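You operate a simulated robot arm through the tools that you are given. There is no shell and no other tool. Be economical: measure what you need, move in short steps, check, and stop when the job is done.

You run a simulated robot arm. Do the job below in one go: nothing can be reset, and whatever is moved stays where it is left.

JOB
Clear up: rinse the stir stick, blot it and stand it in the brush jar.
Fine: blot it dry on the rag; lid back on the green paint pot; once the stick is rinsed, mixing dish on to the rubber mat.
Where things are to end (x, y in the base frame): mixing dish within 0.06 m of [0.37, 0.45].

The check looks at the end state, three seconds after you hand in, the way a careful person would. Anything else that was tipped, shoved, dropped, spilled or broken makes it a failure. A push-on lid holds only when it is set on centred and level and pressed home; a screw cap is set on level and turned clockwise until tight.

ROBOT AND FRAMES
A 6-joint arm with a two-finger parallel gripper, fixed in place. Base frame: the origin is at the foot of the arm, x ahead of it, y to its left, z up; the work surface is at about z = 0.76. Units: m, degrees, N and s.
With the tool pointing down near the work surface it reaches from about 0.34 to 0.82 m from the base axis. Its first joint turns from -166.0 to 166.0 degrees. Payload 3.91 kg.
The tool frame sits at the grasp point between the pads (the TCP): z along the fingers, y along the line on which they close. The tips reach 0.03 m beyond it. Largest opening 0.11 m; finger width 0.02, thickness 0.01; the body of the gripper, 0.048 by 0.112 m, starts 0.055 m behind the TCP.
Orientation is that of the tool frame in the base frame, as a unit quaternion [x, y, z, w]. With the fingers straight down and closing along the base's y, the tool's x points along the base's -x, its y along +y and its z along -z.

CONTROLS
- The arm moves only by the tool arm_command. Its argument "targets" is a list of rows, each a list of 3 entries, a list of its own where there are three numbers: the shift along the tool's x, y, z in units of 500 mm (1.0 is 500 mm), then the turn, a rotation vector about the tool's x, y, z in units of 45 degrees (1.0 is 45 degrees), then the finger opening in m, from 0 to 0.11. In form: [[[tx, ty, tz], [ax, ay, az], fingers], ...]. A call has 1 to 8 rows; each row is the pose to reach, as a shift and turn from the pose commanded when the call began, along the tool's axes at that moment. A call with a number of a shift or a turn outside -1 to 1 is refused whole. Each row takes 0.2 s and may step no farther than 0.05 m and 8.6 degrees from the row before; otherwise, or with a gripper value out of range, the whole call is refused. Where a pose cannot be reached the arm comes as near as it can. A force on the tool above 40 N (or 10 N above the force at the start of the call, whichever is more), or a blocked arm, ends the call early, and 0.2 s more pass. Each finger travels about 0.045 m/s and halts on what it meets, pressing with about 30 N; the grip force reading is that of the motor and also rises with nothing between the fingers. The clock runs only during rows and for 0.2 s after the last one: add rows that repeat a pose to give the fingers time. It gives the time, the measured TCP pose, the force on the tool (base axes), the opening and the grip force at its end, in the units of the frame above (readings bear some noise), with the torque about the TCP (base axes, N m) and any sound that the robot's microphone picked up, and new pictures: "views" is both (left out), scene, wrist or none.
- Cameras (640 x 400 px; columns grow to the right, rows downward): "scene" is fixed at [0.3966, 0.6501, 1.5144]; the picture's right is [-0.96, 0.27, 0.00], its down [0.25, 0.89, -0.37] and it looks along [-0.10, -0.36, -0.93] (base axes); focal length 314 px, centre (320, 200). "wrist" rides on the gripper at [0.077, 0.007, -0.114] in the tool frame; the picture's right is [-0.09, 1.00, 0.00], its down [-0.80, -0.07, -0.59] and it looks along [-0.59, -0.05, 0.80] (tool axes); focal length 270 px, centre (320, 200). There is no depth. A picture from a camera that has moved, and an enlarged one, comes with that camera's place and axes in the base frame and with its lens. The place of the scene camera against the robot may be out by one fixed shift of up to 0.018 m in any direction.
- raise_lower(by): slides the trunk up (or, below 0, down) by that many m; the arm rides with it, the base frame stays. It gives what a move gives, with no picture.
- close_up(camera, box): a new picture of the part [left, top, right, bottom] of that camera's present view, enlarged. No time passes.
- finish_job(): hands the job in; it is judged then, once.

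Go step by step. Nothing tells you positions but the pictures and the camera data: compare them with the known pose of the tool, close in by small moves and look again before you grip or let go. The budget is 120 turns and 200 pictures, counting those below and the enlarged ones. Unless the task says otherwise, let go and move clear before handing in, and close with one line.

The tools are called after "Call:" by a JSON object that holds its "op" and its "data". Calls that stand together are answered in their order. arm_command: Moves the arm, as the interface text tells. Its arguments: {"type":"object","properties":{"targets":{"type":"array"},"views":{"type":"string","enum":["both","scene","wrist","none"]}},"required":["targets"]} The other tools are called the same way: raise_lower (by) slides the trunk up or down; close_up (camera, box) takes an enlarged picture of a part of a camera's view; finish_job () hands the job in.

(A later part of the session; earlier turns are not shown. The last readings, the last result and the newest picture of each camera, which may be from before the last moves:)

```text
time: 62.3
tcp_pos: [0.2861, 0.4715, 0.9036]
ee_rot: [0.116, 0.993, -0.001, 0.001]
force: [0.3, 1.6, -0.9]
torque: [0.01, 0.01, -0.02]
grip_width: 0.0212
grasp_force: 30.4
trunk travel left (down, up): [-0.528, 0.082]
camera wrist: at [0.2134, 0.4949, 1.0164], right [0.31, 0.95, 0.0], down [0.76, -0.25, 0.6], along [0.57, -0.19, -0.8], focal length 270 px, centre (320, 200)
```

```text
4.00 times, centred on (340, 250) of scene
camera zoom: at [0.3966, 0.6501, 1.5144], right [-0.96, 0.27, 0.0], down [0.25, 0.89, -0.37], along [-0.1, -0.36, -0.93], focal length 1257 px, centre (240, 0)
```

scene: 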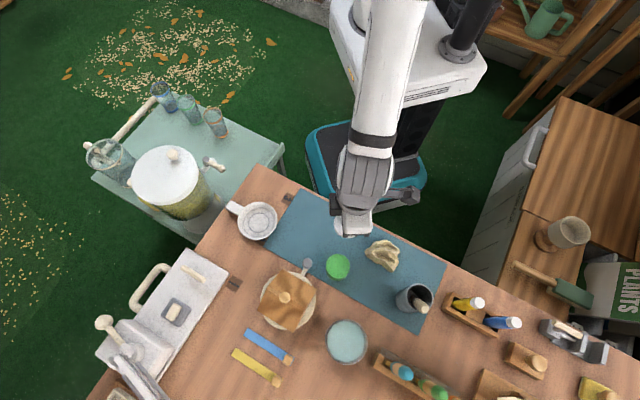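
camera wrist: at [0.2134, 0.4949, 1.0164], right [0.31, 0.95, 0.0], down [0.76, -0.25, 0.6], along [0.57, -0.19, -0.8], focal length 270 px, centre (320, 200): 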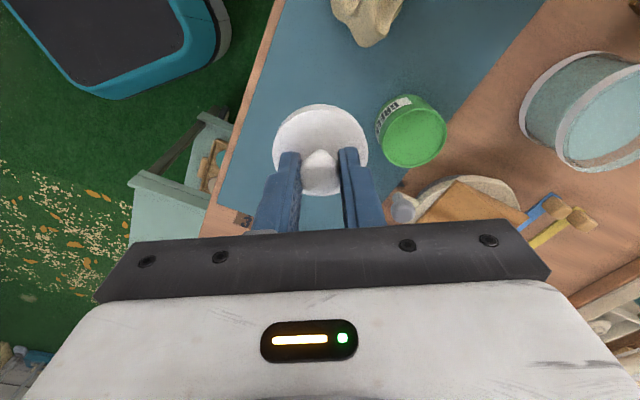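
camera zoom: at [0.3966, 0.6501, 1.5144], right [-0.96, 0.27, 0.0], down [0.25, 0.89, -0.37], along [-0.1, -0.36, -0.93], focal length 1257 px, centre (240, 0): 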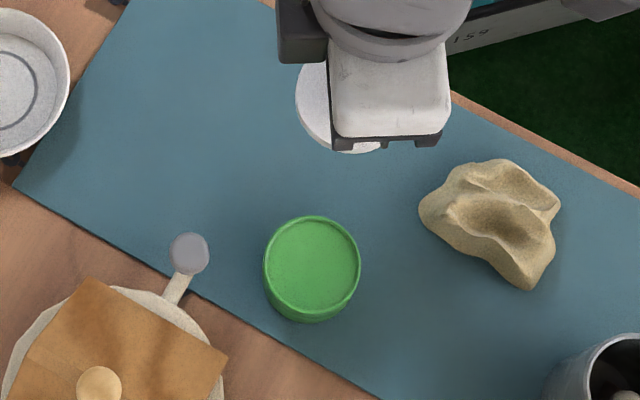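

The pot top is at about (0.326, 0.539, 0.805). I'll hover the lid about 3 cm above it.

Call:
{"op": "arm_command", "data": {"targets": [[[-0.016, 0.05, 0.0], [0, 0, 0], 0.0], [[-0.032, 0.1, 0.02], [0, 0, 0], 0.0], [[-0.048, 0.151, 0.04], [0, 0, 0], 0.0], [[-0.048, 0.151, 0.04], [0, 0, 0], 0.0]]}}

Call:
{"op": "close_up", "data": {"camera": "wrist", "box": [220, 80, 420, 240]}}

Call:
{"op": "close_up", "data": {"camera": "scene", "box": [300, 220, 380, 300]}}

```text
time: 63.3
tcp_pos: [0.3268, 0.5413, 0.8836]
ee_rot: [0.116, 0.993, -0.001, 0.0]
force: [-0.1, 0.3, 0.4]
torque: [0.02, 0.01, 0.01]
grip_width: 0.0208
grasp_force: 29.4
trunk travel left (down, up): [-0.528, 0.082]
camera wrist: at [0.2523, 0.5641, 0.9957], right [0.31, 0.95, 0.0], down [0.76, -0.25, 0.6], along [0.57, -0.19, -0.8], focal length 270 px, centre (320, 200)
```

scene: 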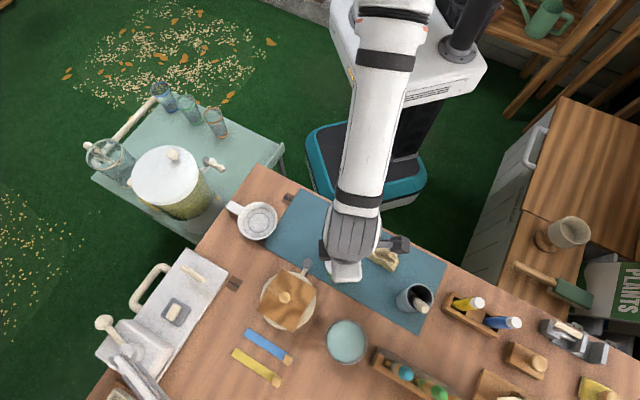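
wrist: 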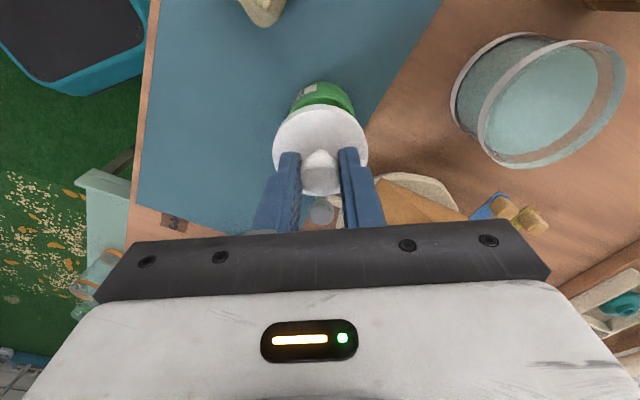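

```text
2.50 times, centred on (320, 160) of wrist
camera zoom: at [0.2523, 0.5641, 0.9957], right [0.31, 0.95, 0.0], down [0.76, -0.25, 0.6], along [0.57, -0.19, -0.8], focal length 676 px, centre (320, 300)
```

zoom: 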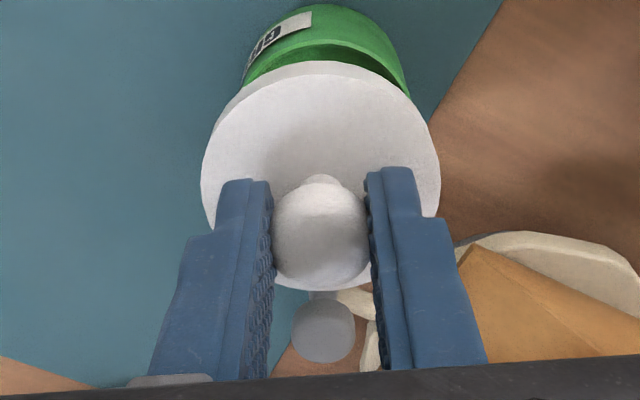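

```text
5.00 times, centred on (340, 260) of scene
camera zoom: at [0.3966, 0.6501, 1.5144], right [-0.96, 0.27, 0.0], down [0.25, 0.89, -0.37], along [-0.1, -0.36, -0.93], focal length 1572 px, centre (220, -100)
```

zoom: 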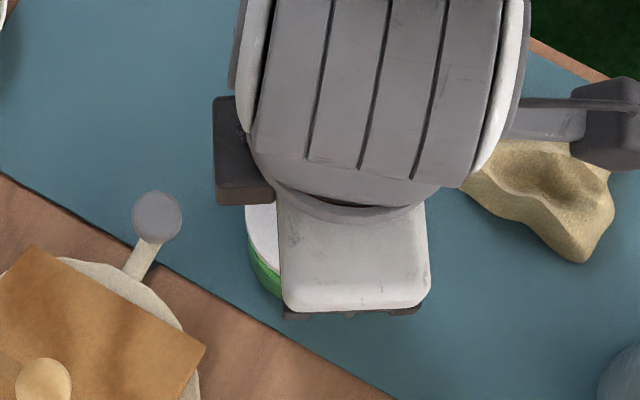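

The pot centre, refined from two views, is about (0.3285, 0.5415), so the lid needs about 3.5 mm more in x. I'll correct and descend to just above contact.

Call:
{"op": "arm_command", "data": {"targets": [[[-0.004, 0.002, 0.03], [0, 0, 0], 0.0], [[-0.0066, 0.003, 0.058], [0, 0, 0], 0.0], [[-0.0066, 0.003, 0.058], [0, 0, 0], 0.0]]}}

Call:
{"op": "close_up", "data": {"camera": "wrist", "box": [240, 80, 400, 200]}}

Call:
{"op": "close_up", "data": {"camera": "scene", "box": [310, 230, 370, 290]}}

```text
time: 64.1
tcp_pos: [0.3291, 0.5416, 0.8556]
ee_rot: [0.114, 0.993, -0.002, 0.0]
force: [0.4, -0.3, 0.4]
torque: [-0.02, -0.03, 0.0]
grip_width: 0.021
grasp_force: 29.9
trunk travel left (down, up): [-0.528, 0.082]
camera wrist: at [0.2561, 0.5643, 0.9677], right [0.31, 0.95, 0.0], down [0.76, -0.25, 0.6], along [0.57, -0.19, -0.8], focal length 270 px, centre (320, 200)
```

scene: 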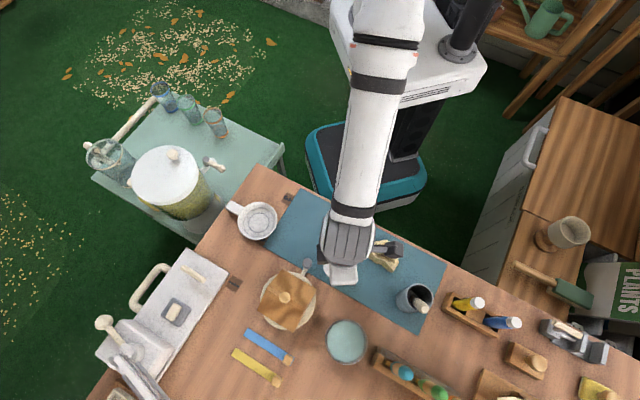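
wrist: 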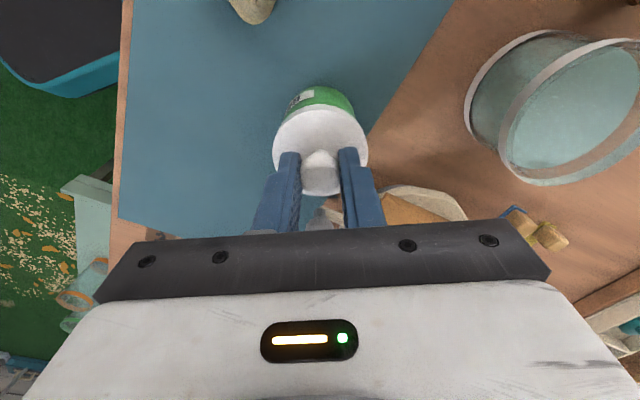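

```text
3.33 times, centred on (320, 140) of wrist
camera zoom: at [0.2561, 0.5643, 0.9677], right [0.31, 0.95, 0.0], down [0.76, -0.25, 0.6], along [0.57, -0.19, -0.8], focal length 901 px, centre (320, 400)
```

zoom: 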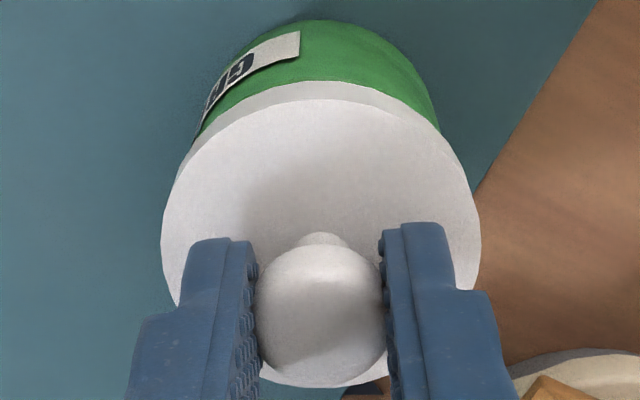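

```text
6.67 times, centred on (340, 260) of scene
camera zoom: at [0.3966, 0.6501, 1.5144], right [-0.96, 0.27, 0.0], down [0.25, 0.89, -0.37], along [-0.1, -0.36, -0.93], focal length 2096 px, centre (187, -200)
```

zoom: 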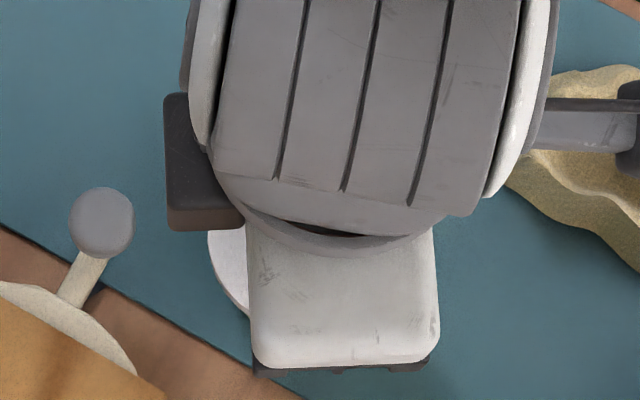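

The lid and pot are aligned laterally, and only about 1 mm is needed in depth. I'll descend slowly onto the pot and watch the force.

Call:
{"op": "arm_command", "data": {"targets": [[[-0.0025, 0, 0.006], [0, 0, 0], 0.0], [[-0.0025, 0, 0.012], [0, 0, 0], 0.0], [[-0.0025, 0, 0.018], [0, 0, 0], 0.0], [[-0.0025, 0, 0.018], [0, 0, 0], 0.0]], "views": "wrist"}}

Call:
{"op": "close_up", "data": {"camera": "wrist", "box": [240, 80, 400, 200]}}

```text
time: 65.1
tcp_pos: [0.3323, 0.5404, 0.8467]
ee_rot: [0.116, 0.993, 0.0, 0.001]
force: [0.2, 0.2, 4.0]
torque: [-0.02, 0.01, 0.02]
grip_width: 0.0209
grasp_force: 29.9
trunk travel left (down, up): [-0.528, 0.082]
camera wrist: at [0.2571, 0.5646, 0.9586], right [0.31, 0.95, 0.0], down [0.76, -0.25, 0.6], along [0.57, -0.19, -0.8], focal length 270 px, centre (320, 200)
```

wrist: 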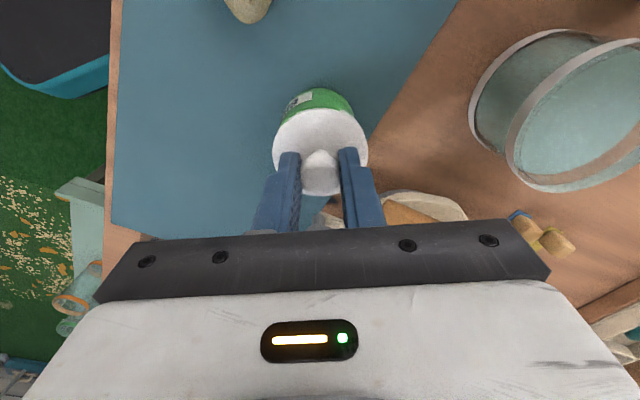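

```text
3.33 times, centred on (320, 140) of wrist
camera zoom: at [0.2571, 0.5646, 0.9586], right [0.31, 0.95, 0.0], down [0.76, -0.25, 0.6], along [0.57, -0.19, -0.8], focal length 901 px, centre (320, 400)
```

zoom: 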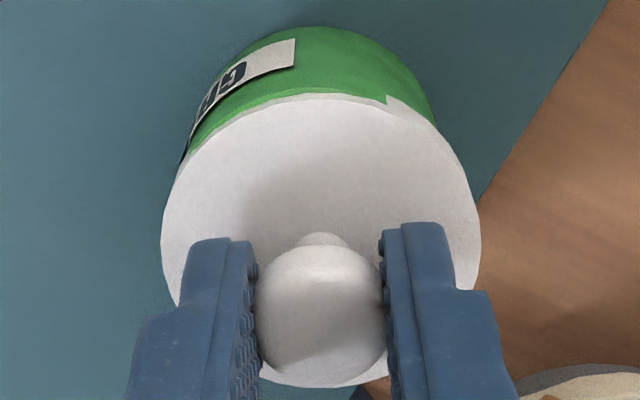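

There's light contact at 4 N, but the pot's edge shows past the lid at upper left and the lid pokes out at right. I'll lift slightly and shift about 1.5 mm up-left before pressing.

Call:
{"op": "arm_command", "data": {"targets": [[[0.0, 0, -0.006], [0, 0, 0], 0.0], [[0.003, -0.003, -0.006], [0, 0, 0], 0.0], [[0.003, -0.003, -0.001], [0, 0, 0], 0.0], [[0.003, -0.003, -0.001], [0, 0, 0], 0.0]], "views": "none"}}

Call:
{"op": "close_up", "data": {"camera": "wrist", "box": [240, 80, 400, 200]}}

```text
time: 66.1
tcp_pos: [0.3276, 0.5405, 0.8462]
ee_rot: [0.115, 0.993, 0.0, 0.001]
force: [-0.1, 0.1, 0.4]
torque: [-0.04, -0.02, -0.01]
grip_width: 0.0212
grasp_force: 30.3
trunk travel left (down, up): [-0.528, 0.082]
```

```text
3.33 times, centred on (320, 140) of wrist
camera zoom: at [0.2547, 0.5633, 0.9589], right [0.31, 0.95, 0.0], down [0.76, -0.25, 0.6], along [0.57, -0.19, -0.8], focal length 901 px, centre (320, 400)
```

zoom: 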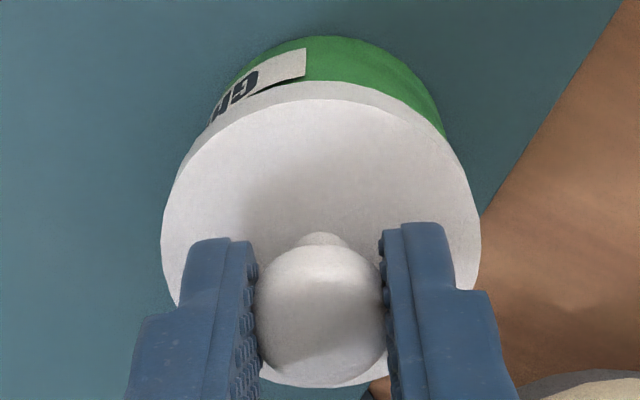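

The lid now overhangs evenly with nearly no contact force. I'll zoom in further to check centring before pressing.

Call:
{"op": "close_up", "data": {"camera": "wrist", "box": [270, 85, 370, 150]}}

Call:
{"op": "close_up", "data": {"camera": "scene", "box": [310, 230, 370, 290]}}

```text
6.15 times, centred on (320, 118) of wrist
camera zoom: at [0.2547, 0.5633, 0.9589], right [0.31, 0.95, 0.0], down [0.76, -0.25, 0.6], along [0.57, -0.19, -0.8], focal length 1663 px, centre (320, 708)
```

zoom: 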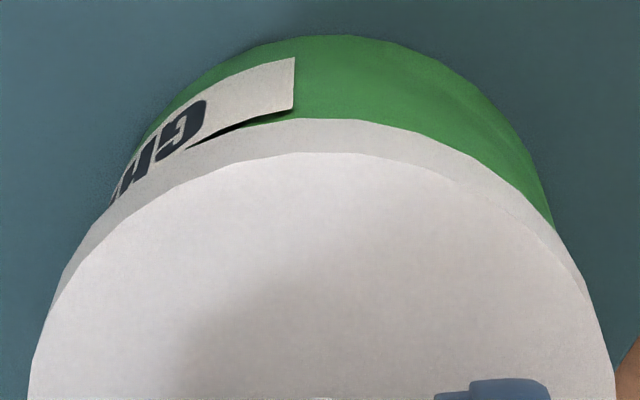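

```text
6.67 times, centred on (340, 260) of scene
camera zoom: at [0.3966, 0.6501, 1.5144], right [-0.96, 0.27, 0.0], down [0.25, 0.89, -0.37], along [-0.1, -0.36, -0.93], focal length 2096 px, centre (187, -200)
```

zoom: 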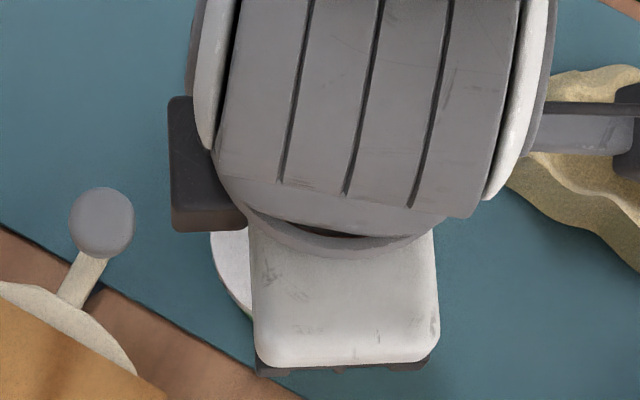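

The lid now sits about 1 mm too far left and up relative to the pot. I'll split the difference and lower until contact.

Call:
{"op": "arm_command", "data": {"targets": [[[-0.0015, 0.0018, -0.002], [0, 0, 0], 0.0], [[-0.0015, 0.0018, 0.002], [0, 0, 0], 0.0], [[-0.0015, 0.0018, 0.004], [0, 0, 0], 0.0]], "views": "none"}}

Call:
{"op": "close_up", "data": {"camera": "wrist", "box": [270, 85, 370, 150]}}

```text
time: 66.9
tcp_pos: [0.3289, 0.5418, 0.8453]
ee_rot: [0.115, 0.993, 0.0, 0.001]
force: [0.8, -0.2, 9.1]
torque: [-0.01, -0.01, 0.0]
grip_width: 0.021
grasp_force: 30.4
trunk travel left (down, up): [-0.528, 0.082]
```

```text
6.15 times, centred on (320, 118) of wrist
camera zoom: at [0.2558, 0.5641, 0.9584], right [0.31, 0.95, 0.0], down [0.76, -0.25, 0.6], along [0.57, -0.19, -0.8], focal length 1663 px, centre (320, 708)
```

zoom: 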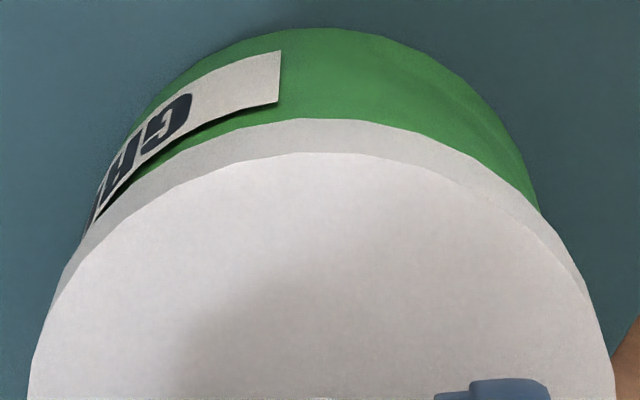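

It's symmetric now, with a level 9 N contact and no torque. I'll press down.

Call:
{"op": "arm_command", "data": {"targets": [[[0, 0, 0.003], [0, 0, 0], 0.0], [[0, 0, 0.006], [0, 0, 0], 0.0], [[0, 0, 0.009], [0, 0, 0], 0.0], [[0, 0, 0.012], [0, 0, 0], 0.0]], "views": "none"}}

Call:
{"op": "close_up", "data": {"camera": "wrist", "box": [270, 85, 370, 150]}}

```text
time: 67.8
tcp_pos: [0.3299, 0.541, 0.8462]
ee_rot: [0.115, 0.993, 0.003, 0.003]
force: [-3.3, -7.7, 19.2]
torque: [-0.31, 0.16, 0.01]
grip_width: 0.021
grasp_force: 29.6
trunk travel left (down, up): [-0.528, 0.082]
stopped in row 4: the force on the tool passed its limit at 41 N (the readings are from after the stop); the commanded pose is now the measured one
```

```text
6.15 times, centred on (320, 118) of wrist
camera zoom: at [0.2557, 0.5642, 0.9578], right [0.31, 0.95, 0.01], down [0.76, -0.25, 0.6], along [0.57, -0.18, -0.8], focal length 1663 px, centre (320, 708)
```

zoom: 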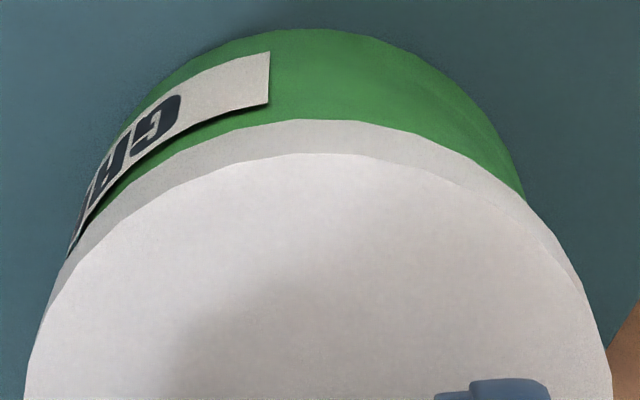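

The press stopped at 41 N without the lid dropping, so it may not be centred. I'll lift off and re-measure the pot rim precisely.

Call:
{"op": "arm_command", "data": {"targets": [[[0, 0, -0.03], [0, 0, 0], 0.0], [[0, 0, -0.09], [0, 0, 0], 0.0], [[0, -0.06, -0.1], [0, 0, 0], 0.0], [[0, -0.12, -0.1], [0, 0, 0], 0.0], [[0, -0.13, -0.1], [0, 0, 0], 0.0]]}}

Call:
{"op": "close_up", "data": {"camera": "wrist", "box": [340, 70, 460, 190]}}

Call:
{"op": "close_up", "data": {"camera": "scene", "box": [310, 230, 370, 290]}}

Call:
{"op": "close_up", "data": {"camera": "wrist", "box": [240, 80, 400, 200]}}

```text
time: 69.0
tcp_pos: [0.3155, 0.4794, 0.892]
ee_rot: [0.115, 0.993, 0.001, 0.002]
force: [-0.3, 0.2, -0.6]
torque: [-0.01, 0.02, 0.01]
grip_width: 0.0211
grasp_force: 30.0
trunk travel left (down, up): [-0.528, 0.082]
camera wrist: at [0.2406, 0.5027, 1.0043], right [0.31, 0.95, 0.0], down [0.76, -0.25, 0.6], along [0.57, -0.18, -0.8], focal length 270 px, centre (320, 200)
```

scene: 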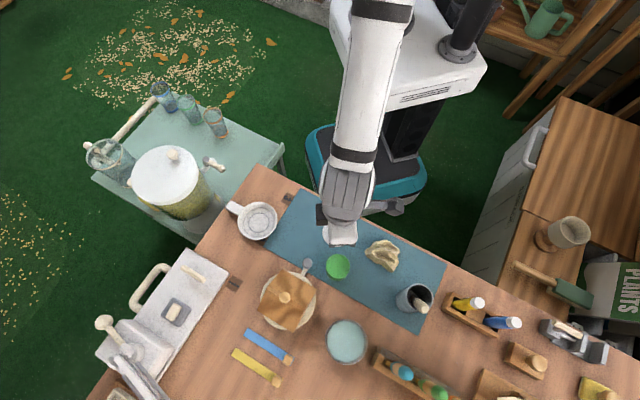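
wrist: 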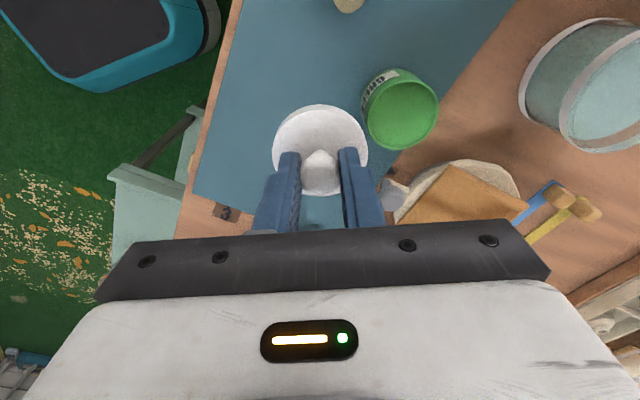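

```text
3.33 times, centred on (400, 130) of wrist
camera zoom: at [0.2406, 0.5027, 1.0043], right [0.31, 0.95, 0.0], down [0.76, -0.25, 0.6], along [0.57, -0.18, -0.8], focal length 901 px, centre (53, 433)
```

zoom: 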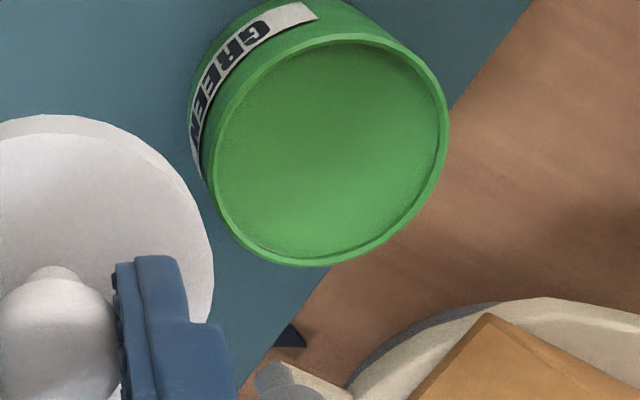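

```text
6.67 times, centred on (340, 260) of scene
camera zoom: at [0.3966, 0.6501, 1.5144], right [-0.96, 0.27, 0.0], down [0.25, 0.89, -0.37], along [-0.1, -0.36, -0.93], focal length 2096 px, centre (187, -200)
```

zoom: 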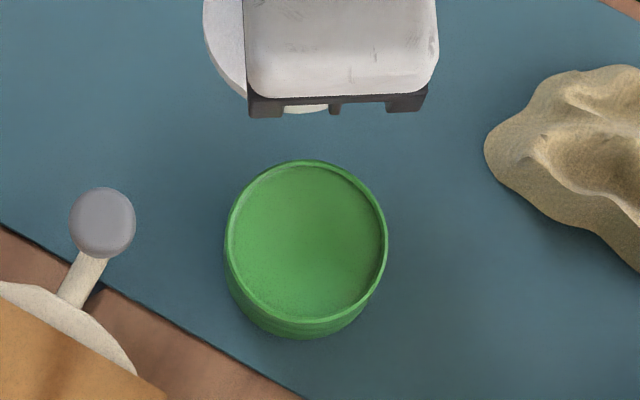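

```text
3.33 times, centred on (320, 140) of wrist
camera zoom: at [0.2406, 0.5027, 1.0043], right [0.31, 0.95, 0.0], down [0.76, -0.25, 0.6], along [0.57, -0.18, -0.8], focal length 901 px, centre (320, 400)
```

zoom: 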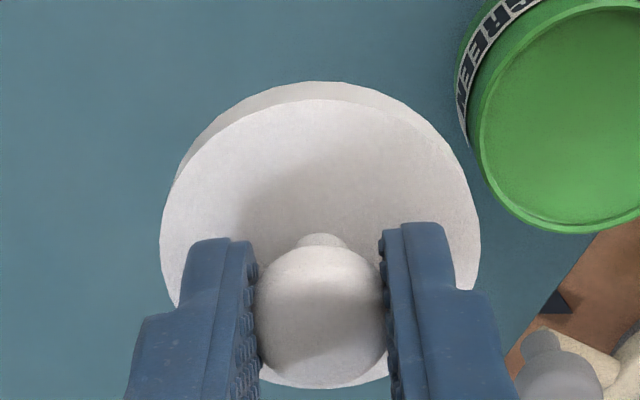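

Solving the pot's rim circle in the tool frame puts it 62.8 mm along tool-y from here with no x offset, so the earlier press was about 2 mm off. I'll move there and descend to just above contact.

Call:
{"op": "arm_command", "data": {"targets": [[[0, 0.06, 0], [0, 0, 0], 0.0], [[0, 0.1256, 0], [0, 0, 0], 0.0], [[0, 0.1256, 0.04], [0, 0, 0], 0.0], [[0, 0.1256, 0.082], [0, 0, 0], 0.0], [[0, 0.1256, 0.086], [0, 0, 0], 0.0]], "views": "none"}}

Call:
{"op": "close_up", "data": {"camera": "wrist", "box": [270, 85, 370, 150]}}

```text
time: 70.2
tcp_pos: [0.329, 0.5415, 0.85]
ee_rot: [0.115, 0.993, 0.001, 0.002]
force: [0.2, -0.2, 0.1]
torque: [0.03, 0.0, 0.04]
grip_width: 0.0212
grasp_force: 30.4
trunk travel left (down, up): [-0.528, 0.082]
```

```text
6.15 times, centred on (320, 118) of wrist
camera zoom: at [0.2558, 0.564, 0.9619], right [0.31, 0.95, 0.0], down [0.76, -0.25, 0.6], along [0.57, -0.18, -0.8], focal length 1663 px, centre (320, 708)
```

zoom: 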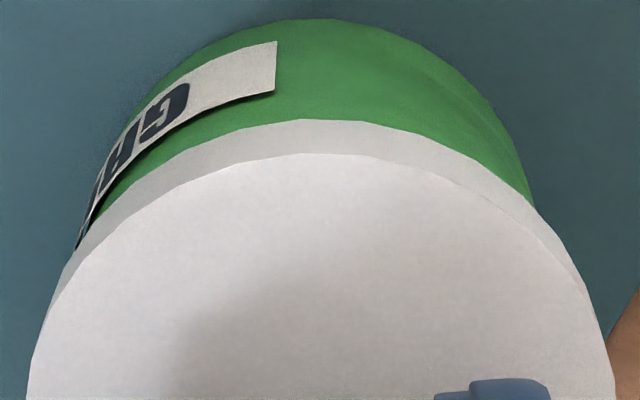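

It's symmetric about the lid at this height. I'll press straight down now.

Call:
{"op": "arm_command", "data": {"targets": [[[0, 0, 0.004], [0, 0, 0], 0.0], [[0, 0, 0.008], [0, 0, 0], 0.0], [[0, 0, 0.012], [0, 0, 0], 0.0], [[0, 0, 0.015], [0, 0, 0], 0.0], [[0, 0, 0.018], [0, 0, 0], 0.0], [[0, 0, 0.021], [0, 0, 0], 0.0]], "views": "none"}}

Call:
{"op": "close_up", "data": {"camera": "wrist", "box": [270, 85, 370, 150]}}

```text
time: 71.6
tcp_pos: [0.331, 0.542, 0.8447]
ee_rot: [0.113, 0.994, 0.007, 0.003]
force: [-4.0, -7.6, 18.0]
torque: [-0.34, 0.15, -0.02]
grip_width: 0.0211
grasp_force: 30.3
trunk travel left (down, up): [-0.528, 0.082]
stopped in row 6: the force on the tool passed its limit at 41 N (the readings are from after the stop); the commanded pose is now the measured one
```

```text
6.15 times, centred on (320, 118) of wrist
camera zoom: at [0.2561, 0.5637, 0.9574], right [0.31, 0.95, 0.01], down [0.76, -0.26, 0.6], along [0.57, -0.18, -0.8], focal length 1663 px, centre (320, 708)
```

zoom: 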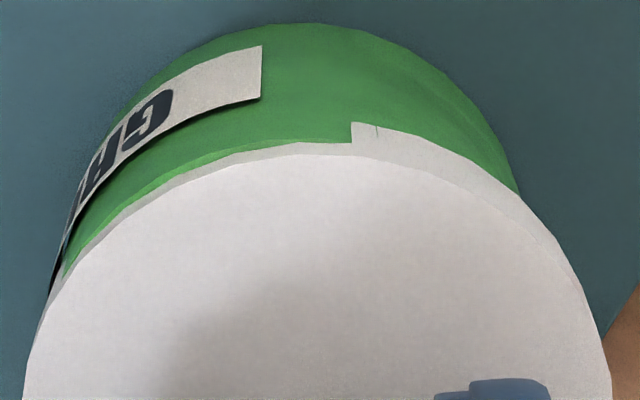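

The press slid the lid about 2 mm toward +y again, with the reaction pushing back toward −y, so it's riding on one side of the rim. I'll lift slightly, level, shift 2 mm back, set it down lightly and look.

Call:
{"op": "arm_command", "data": {"targets": [[[0, 0, -0.008], [0.009, 0.003, 0], 0.0], [[0.001, -0.004, -0.01], [0.0187, 0.0056, 0], 0.0], [[0.001, -0.004, -0.01], [0.0187, 0.0056, 0], 0.0]], "views": "none"}}

Call:
{"op": "close_up", "data": {"camera": "wrist", "box": [240, 80, 400, 200]}}

```text
time: 72.4
tcp_pos: [0.3312, 0.5409, 0.8466]
ee_rot: [0.114, 0.993, -0.002, 0.0]
force: [0.3, 0.4, 0.0]
torque: [0.06, 0.01, 0.0]
grip_width: 0.0214
grasp_force: 29.8
trunk travel left (down, up): [-0.528, 0.082]
```

```text
3.33 times, centred on (320, 140) of wrist
camera zoom: at [0.2577, 0.5643, 0.9594], right [0.31, 0.95, 0.0], down [0.76, -0.25, 0.6], along [0.56, -0.19, -0.8], focal length 901 px, centre (320, 400)
```

zoom: 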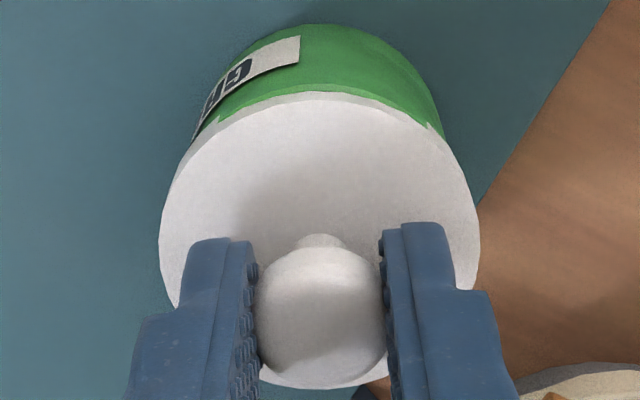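

The pot rim now covers the lid's lower edge evenly all round with zero force, so it looks centred and entering. I'll press straight down.

Call:
{"op": "arm_command", "data": {"targets": [[[0, 0, 0.003], [0, 0, 0], 0.0], [[0, 0, 0.006], [0, 0, 0], 0.0], [[0, 0, 0.009], [0, 0, 0], 0.0], [[0, 0, 0.012], [0, 0, 0], 0.0], [[0, 0, 0.015], [0, 0, 0], 0.0], [[0, 0, 0.018], [0, 0, 0], 0.0]], "views": "none"}}

Call:
{"op": "close_up", "data": {"camera": "wrist", "box": [240, 80, 400, 200]}}

```text
time: 73.8
tcp_pos: [0.3312, 0.5419, 0.8452]
ee_rot: [0.114, 0.993, 0.004, 0.002]
force: [-4.0, -8.1, 19.7]
torque: [-0.34, 0.1, -0.01]
grip_width: 0.021
grasp_force: 30.1
trunk travel left (down, up): [-0.528, 0.082]
stopped in row 6: the force on the tool passed its limit at 41 N (the readings are from after the stop); the commanded pose is now the measured one
```

```text
3.33 times, centred on (320, 140) of wrist
camera zoom: at [0.257, 0.5642, 0.9573], right [0.31, 0.95, 0.01], down [0.76, -0.25, 0.6], along [0.57, -0.18, -0.8], focal length 901 px, centre (320, 400)
```

zoom: 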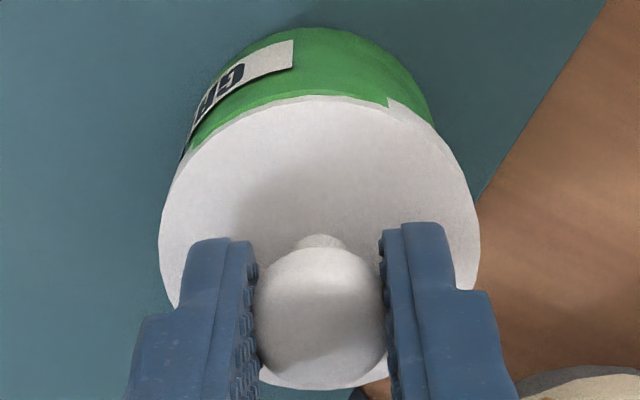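

The lateral reaction is the arm flexing radially each time I press. I'll release the lid on the pot and look at how it really sits.

Call:
{"op": "arm_command", "data": {"targets": [[[0, 0, -0.001], [0, 0, 0], 0.01], [[0, 0, -0.001], [0, 0, 0], 0.03], [[0, 0, -0.001], [0, 0, 0], 0.05], [[0, 0, -0.001], [0, 0, 0], 0.06], [[0, 0, -0.05], [0, 0, 0], 0.06], [[0, 0, -0.13], [0, 0, 0], 0.06]]}}

Call:
{"op": "close_up", "data": {"camera": "wrist", "box": [250, 70, 390, 190]}}

```text
time: 75.2
tcp_pos: [0.3329, 0.5422, 0.906]
ee_rot: [0.115, 0.993, 0.001, 0.001]
force: [0.4, 0.9, 0.0]
torque: [-0.02, -0.02, 0.02]
grip_width: 0.0603
grasp_force: 0.1
trunk travel left (down, up): [-0.528, 0.082]
camera wrist: at [0.2586, 0.5655, 1.0188], right [0.31, 0.95, 0.0], down [0.76, -0.25, 0.6], along [0.57, -0.18, -0.8], focal length 270 px, centre (320, 200)
```

scene: 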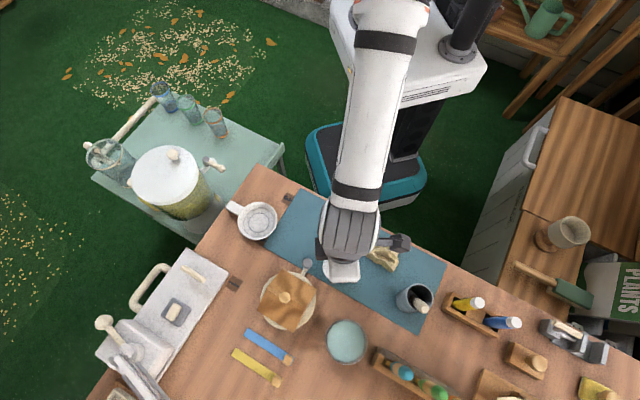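
wrist: 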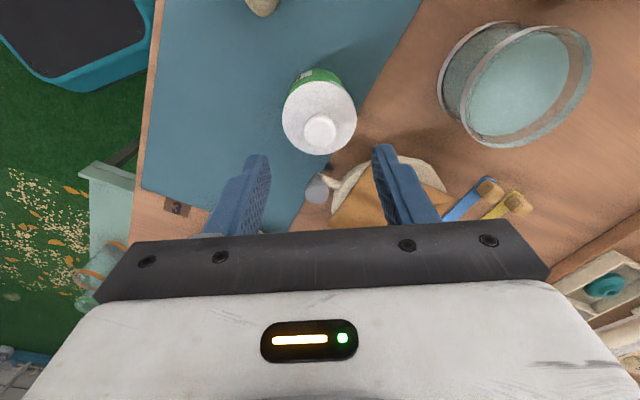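

```text
3.33 times, centred on (320, 130) of wrist
camera zoom: at [0.2586, 0.5655, 1.0188], right [0.31, 0.95, 0.0], down [0.76, -0.25, 0.6], along [0.57, -0.18, -0.8], focal length 901 px, centre (320, 433)
```

zoom: 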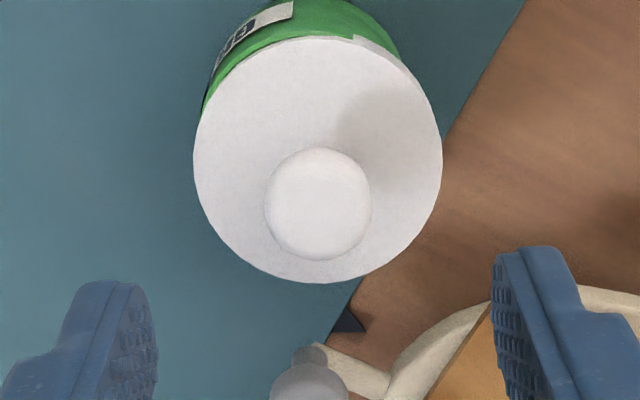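

The lid is resting on the pot. I'll move the arm aside and inspect with the scene camera before pressing further.

Call:
{"op": "arm_command", "data": {"targets": [[[0, -0.06, -0.06], [0, 0, 0], 0.06], [[0, -0.14, -0.1], [0, 0, 0], 0.06], [[0, -0.22, -0.12], [0, 0, 0], 0.06], [[0, -0.3, -0.12], [0, 0, 0], 0.06]], "views": "none"}}

Call:
{"op": "close_up", "data": {"camera": "scene", "box": [315, 240, 365, 290]}}

Call:
{"op": "close_up", "data": {"camera": "wrist", "box": [370, 40, 530, 180]}}

```text
time: 76.2
tcp_pos: [0.2962, 0.3965, 0.9665]
ee_rot: [0.115, 0.993, 0.002, 0.002]
force: [0.4, -0.5, 0.0]
torque: [0.03, -0.01, 0.0]
grip_width: 0.0603
grasp_force: 0.0
trunk travel left (down, up): [-0.528, 0.082]
```

```text
8.00 times, centred on (340, 265) of scene
camera zoom: at [0.3966, 0.6501, 1.5144], right [-0.96, 0.27, 0.0], down [0.25, 0.89, -0.37], along [-0.1, -0.36, -0.93], focal length 2515 px, centre (160, -320)
```

zoom: 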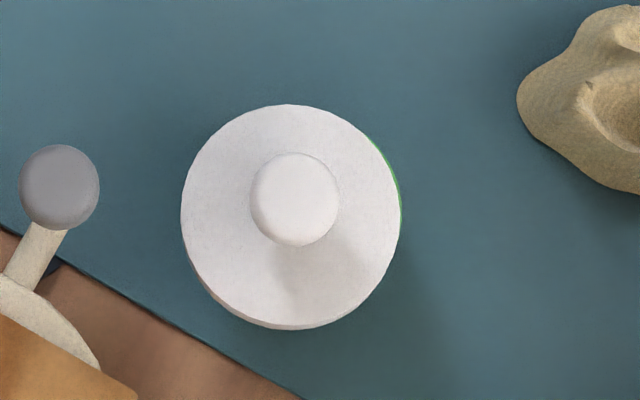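

```text
2.86 times, centred on (450, 110) of wrist
camera zoom: at [0.2236, 0.4198, 1.0795], right [0.31, 0.95, 0.0], down [0.76, -0.25, 0.6], along [0.57, -0.18, -0.8], focal length 772 px, centre (-51, 457)
```

zoom: 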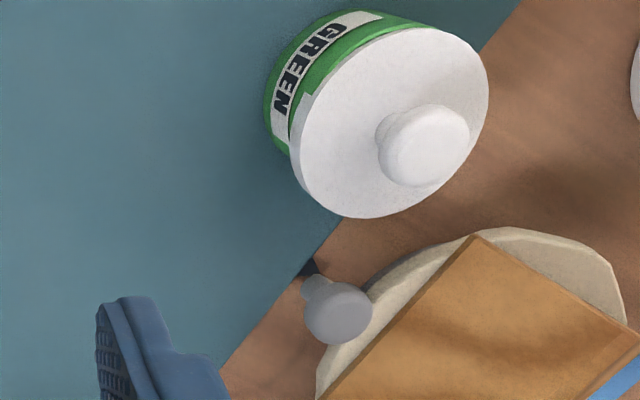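

The scene view shows the pot's rim peeking out at the −x side, so the lid sits about 4 mm too far +x. I'll re-grip the knob, lift slightly, shift about (−4, −1.5) mm and set it down again.

Call:
{"op": "arm_command", "data": {"targets": [[[0, 0.08, 0], [0, 0, 0], 0.06], [[0, 0.16, 0.02], [0, 0, 0], 0.06], [[0, 0.24, 0.06], [0, 0, 0], 0.06], [[0, 0.3, 0.12], [0, 0, 0], 0.06], [[0, 0.3, 0.18], [0, 0, 0], 0.06], [[0, 0.3, 0.238], [0, 0, 0], 0.06]], "views": "none"}}

Call:
{"op": "close_up", "data": {"camera": "wrist", "box": [240, 80, 400, 200]}}

```text
time: 77.6
tcp_pos: [0.3316, 0.5428, 0.8446]
ee_rot: [0.114, 0.993, 0.001, 0.001]
force: [-0.5, 0.2, -0.2]
torque: [0.02, 0.0, 0.0]
grip_width: 0.0601
grasp_force: 0.1
trunk travel left (down, up): [-0.528, 0.082]
```

```text
3.33 times, centred on (320, 140) of wrist
camera zoom: at [0.2579, 0.5657, 0.9575], right [0.31, 0.95, 0.0], down [0.76, -0.25, 0.6], along [0.57, -0.18, -0.8], focal length 901 px, centre (320, 400)
```

zoom: 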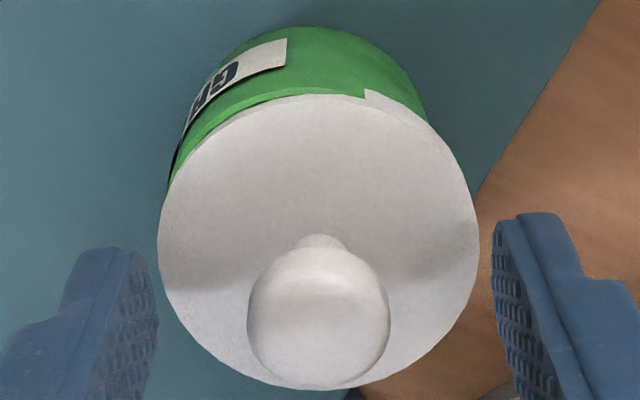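

The knob is between the fingers. I'll close, lift 5 mm, shift, and lower gently.

Call:
{"op": "arm_command", "data": {"targets": [[[0, 0, 0], [0, 0, 0], 0.04], [[0, 0, 0], [0, 0, 0], 0.02], [[0, 0, 0], [0, 0, 0], 0.0], [[0, 0, 0], [0, 0, 0], 0.0], [[0, 0, 0], [0, 0, 0], 0.0], [[0, 0, -0.01], [0, 0, 0], 0.0], [[0.0076, -0.0046, -0.01], [0, 0, 0], 0.0], [[0.0076, -0.0046, -0.002], [0, 0, 0], 0.0]], "views": "none"}}

Call:
{"op": "close_up", "data": {"camera": "wrist", "box": [240, 80, 400, 200]}}

```text
time: 79.4
tcp_pos: [0.3283, 0.5415, 0.8482]
ee_rot: [0.115, 0.993, 0.0, 0.001]
force: [-0.5, -0.8, -0.3]
torque: [0.03, -0.01, 0.0]
grip_width: 0.0211
grasp_force: 30.2
trunk travel left (down, up): [-0.528, 0.082]
```

```text
3.33 times, centred on (320, 140) of wrist
camera zoom: at [0.2543, 0.5642, 0.961], right [0.31, 0.95, 0.0], down [0.76, -0.25, 0.6], along [0.57, -0.18, -0.8], focal length 901 px, centre (320, 400)
```

zoom: 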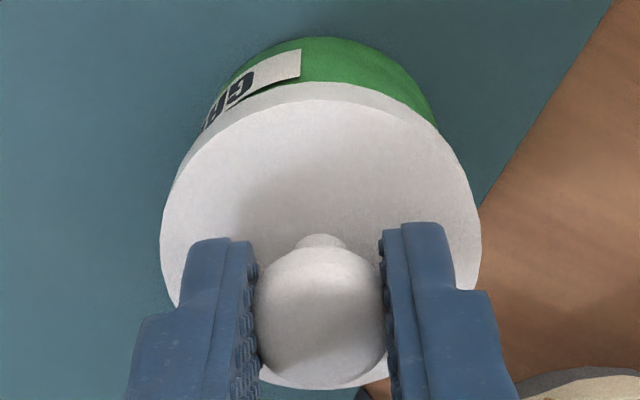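

The lid's edge now overhangs evenly. I'll lower and press, watching for it to drop.

Call:
{"op": "arm_command", "data": {"targets": [[[0, 0, 0.003], [0, 0, 0], 0.0], [[0, 0, 0.006], [0, 0, 0], 0.0], [[0, 0, 0.009], [0, 0, 0], 0.0], [[0, 0, 0.012], [0, 0, 0], 0.0], [[0, 0, 0.015], [0, 0, 0], 0.0], [[0, 0, 0.018], [0, 0, 0], 0.0], [[0, 0, 0.021], [0, 0, 0], 0.0]], "views": "none"}}

Call:
{"op": "close_up", "data": {"camera": "wrist", "box": [240, 80, 400, 200]}}

```text
time: 80.8
tcp_pos: [0.328, 0.5418, 0.845]
ee_rot: [0.114, 0.993, 0.005, 0.002]
force: [-6.1, -8.3, 18.2]
torque: [-0.36, 0.14, 0.01]
grip_width: 0.0213
grasp_force: 29.8
trunk travel left (down, up): [-0.528, 0.082]
heard: snap
stopped in row 7: the force on the tool passed its limit at 41 N (the readings are from after the stop); the commanded pose is now the measured one
```

```text
3.33 times, centred on (320, 140) of wrist
camera zoom: at [0.2534, 0.564, 0.9579], right [0.31, 0.95, 0.01], down [0.76, -0.26, 0.6], along [0.57, -0.18, -0.8], focal length 901 px, centre (320, 400)
```

zoom: 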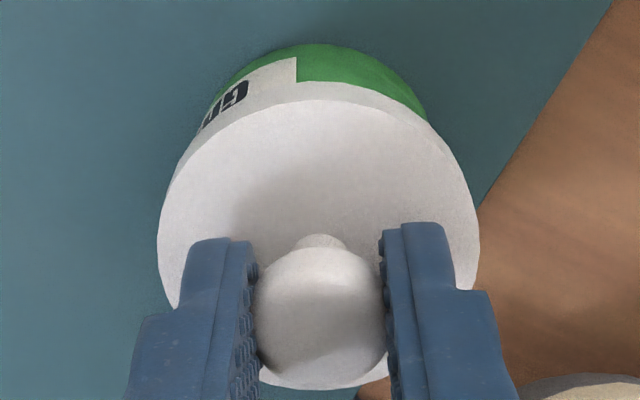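

A snap was heard, so the lid is pressed home. I'll release and lift away.

Call:
{"op": "arm_command", "data": {"targets": [[[0, 0, -0.002], [0, 0, 0], 0.0], [[0, 0, -0.002], [0, 0, 0], 0.02], [[0, 0, -0.002], [0, 0, 0], 0.045], [[0, 0, -0.002], [0, 0, 0], 0.06], [[0, 0, -0.05], [0, 0, 0], 0.06], [[0, 0, -0.14], [0, 0, 0], 0.06], [[0, -0.08, -0.2], [0, 0, 0], 0.06], [[0, -0.16, -0.23], [0, 0, 0], 0.06]]}}

Call:
{"op": "close_up", "data": {"camera": "scene", "box": [315, 240, 365, 290]}}

Call:
{"op": "close_up", "data": {"camera": "scene", "box": [210, 170, 330, 270]}}

```text
time: 82.6
tcp_pos: [0.3064, 0.4624, 0.9592]
ee_rot: [0.115, 0.993, 0.005, 0.002]
force: [0.3, 0.4, -0.1]
torque: [0.04, -0.01, 0.0]
grip_width: 0.0601
grasp_force: 0.2
trunk travel left (down, up): [-0.528, 0.082]
camera wrist: at [0.2332, 0.4843, 1.0717], right [0.31, 0.95, 0.01], down [0.76, -0.26, 0.6], along [0.57, -0.18, -0.8], focal length 270 px, centre (320, 200)
```

scene: 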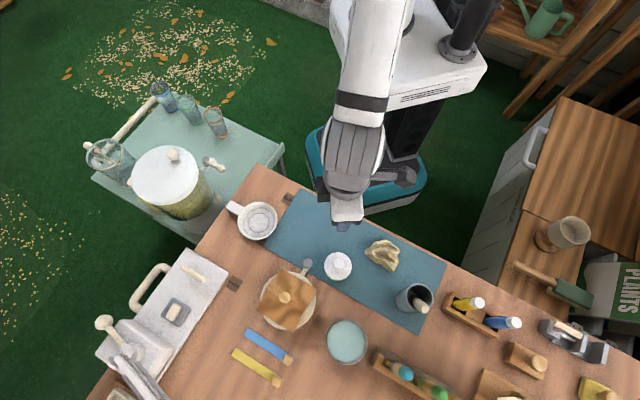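
wrist: 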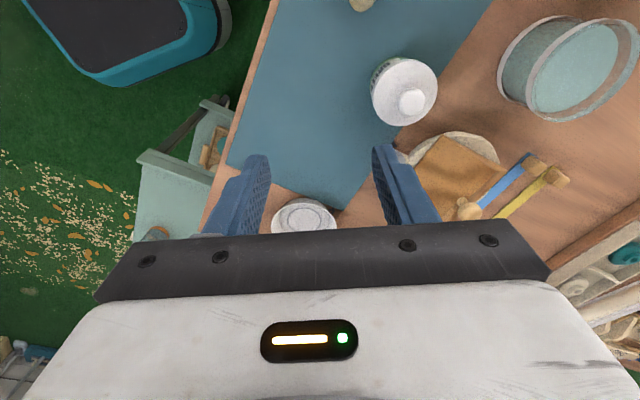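

```text
8.00 times, centred on (340, 265) of scene
camera zoom: at [0.3966, 0.6501, 1.5144], right [-0.96, 0.27, 0.0], down [0.25, 0.89, -0.37], along [-0.1, -0.36, -0.93], focal length 2515 px, centre (160, -320)
```

zoom: 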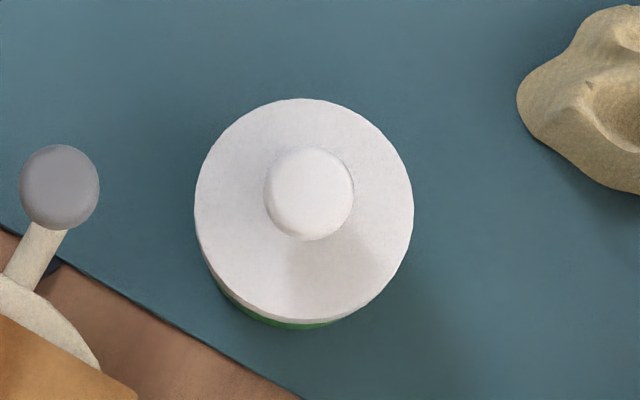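

```text
4.00 times, centred on (270, 220) of scene
camera zoom: at [0.3966, 0.6501, 1.5144], right [-0.96, 0.27, 0.0], down [0.25, 0.89, -0.37], along [-0.1, -0.36, -0.93], focal length 1257 px, centre (520, 120)
```

zoom: 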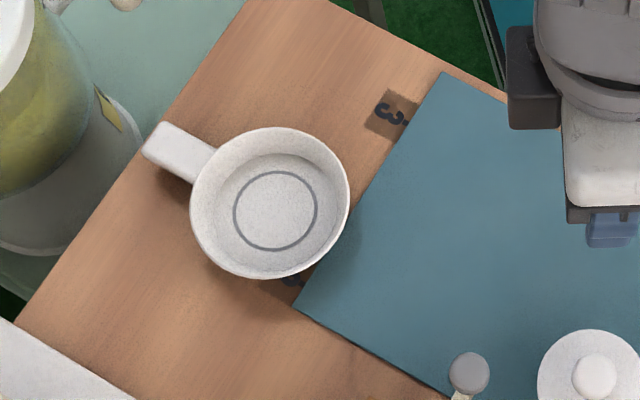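

The lid is centred and seated. Last is the dish near (0.478, 0.378), about 0.09 m across with its handle toward +x, −y. I'll hover over it with the fingers wide, planning to grip across the outside.

Call:
{"op": "arm_command", "data": {"targets": [[[-0.075, -0.017, 0.0], [0.007, 0.002, 0], 0.07], [[-0.15, -0.034, 0.0], [0.0134, 0.004, 0], 0.08], [[-0.225, -0.051, 0.02], [0.0134, 0.004, 0], 0.1], [[-0.3, -0.068, 0.05], [0.0134, 0.004, 0], 0.11], [[-0.373, -0.085, 0.08], [0.0134, 0.004, 0], 0.11], [[-0.373, -0.085, 0.08], [0.0134, 0.004, 0], 0.11]]}}

Call:
{"op": "close_up", "data": {"camera": "wrist", "box": [190, 60, 450, 240]}}

```text
time: 84.0
tcp_pos: [0.4813, 0.3815, 0.917]
ee_rot: [0.114, 0.993, 0.0, 0.0]
force: [-0.8, -0.9, -0.1]
torque: [-0.01, 0.01, -0.01]
grip_width: 0.1099
grasp_force: 0.1
trunk travel left (down, up): [-0.528, 0.082]
camera wrist: at [0.4084, 0.4042, 1.0293], right [0.31, 0.95, 0.0], down [0.76, -0.25, 0.59], along [0.56, -0.19, -0.8], focal length 270 px, centre (320, 200)
```

scene: 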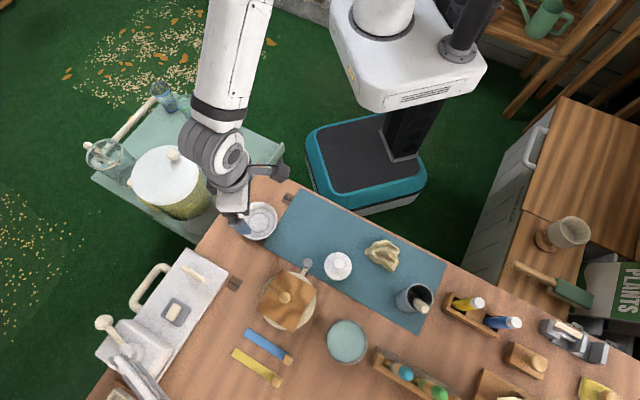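
wrist: 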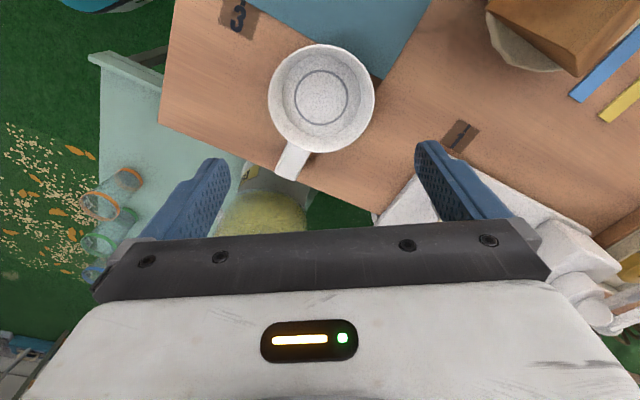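

```text
2.22 times, centred on (320, 150) of wrist
camera zoom: at [0.4084, 0.4042, 1.0293], right [0.31, 0.95, 0.0], down [0.76, -0.25, 0.59], along [0.56, -0.19, -0.8], focal length 601 px, centre (320, 311)
```

zoom: 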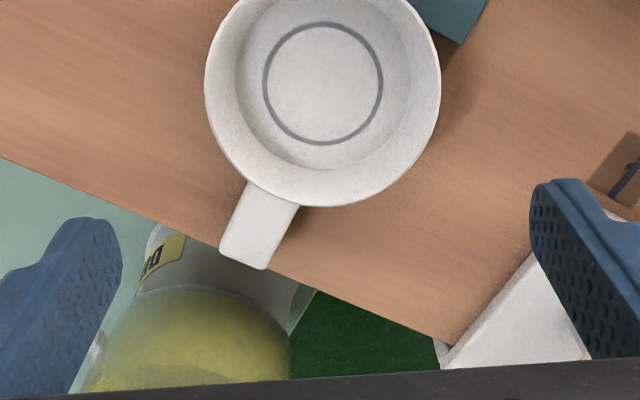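

The dish is roughly centred and needs about +4 mm tool-x and +3 mm tool-y. I'll descend partway and re-measure.

Call:
{"op": "arm_command", "data": {"targets": [[[0.004, 0.003, 0.05], [0, 0, 0], 0.11], [[0.008, 0.006, 0.11], [0, 0, 0], 0.11]], "views": "wrist"}}

Call:
{"op": "close_up", "data": {"camera": "wrist", "box": [160, 20, 480, 240]}}

```text
time: 84.6
tcp_pos: [0.4786, 0.3861, 0.8619]
ee_rot: [0.114, 0.993, -0.001, -0.001]
force: [-0.1, 0.2, 0.6]
torque: [0.01, 0.01, 0.02]
grip_width: 0.11
grasp_force: 0.1
trunk travel left (down, up): [-0.528, 0.082]
camera wrist: at [0.4053, 0.4094, 0.9747], right [0.31, 0.95, 0.0], down [0.76, -0.25, 0.6], along [0.56, -0.19, -0.8], focal length 270 px, centre (320, 200)
```

wrist: 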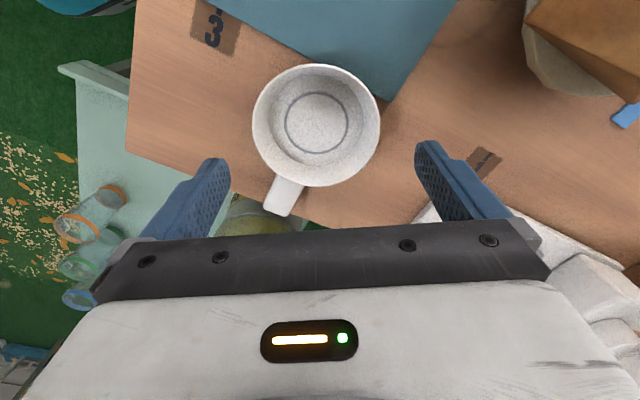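

```text
1.82 times, centred on (320, 130) of wrist
camera zoom: at [0.4053, 0.4094, 0.9747], right [0.31, 0.95, 0.0], down [0.76, -0.25, 0.6], along [0.56, -0.19, -0.8], focal length 491 px, centre (320, 327)
```

zoom: 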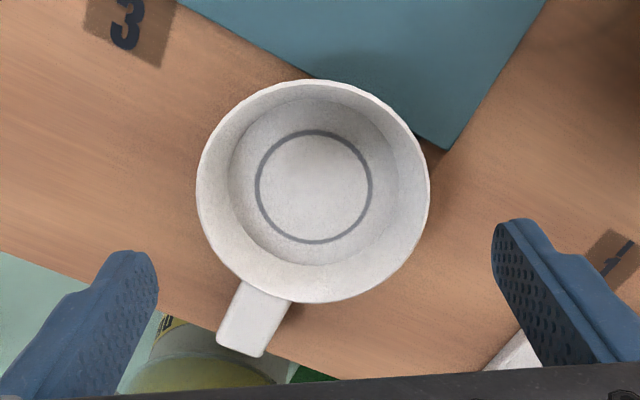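

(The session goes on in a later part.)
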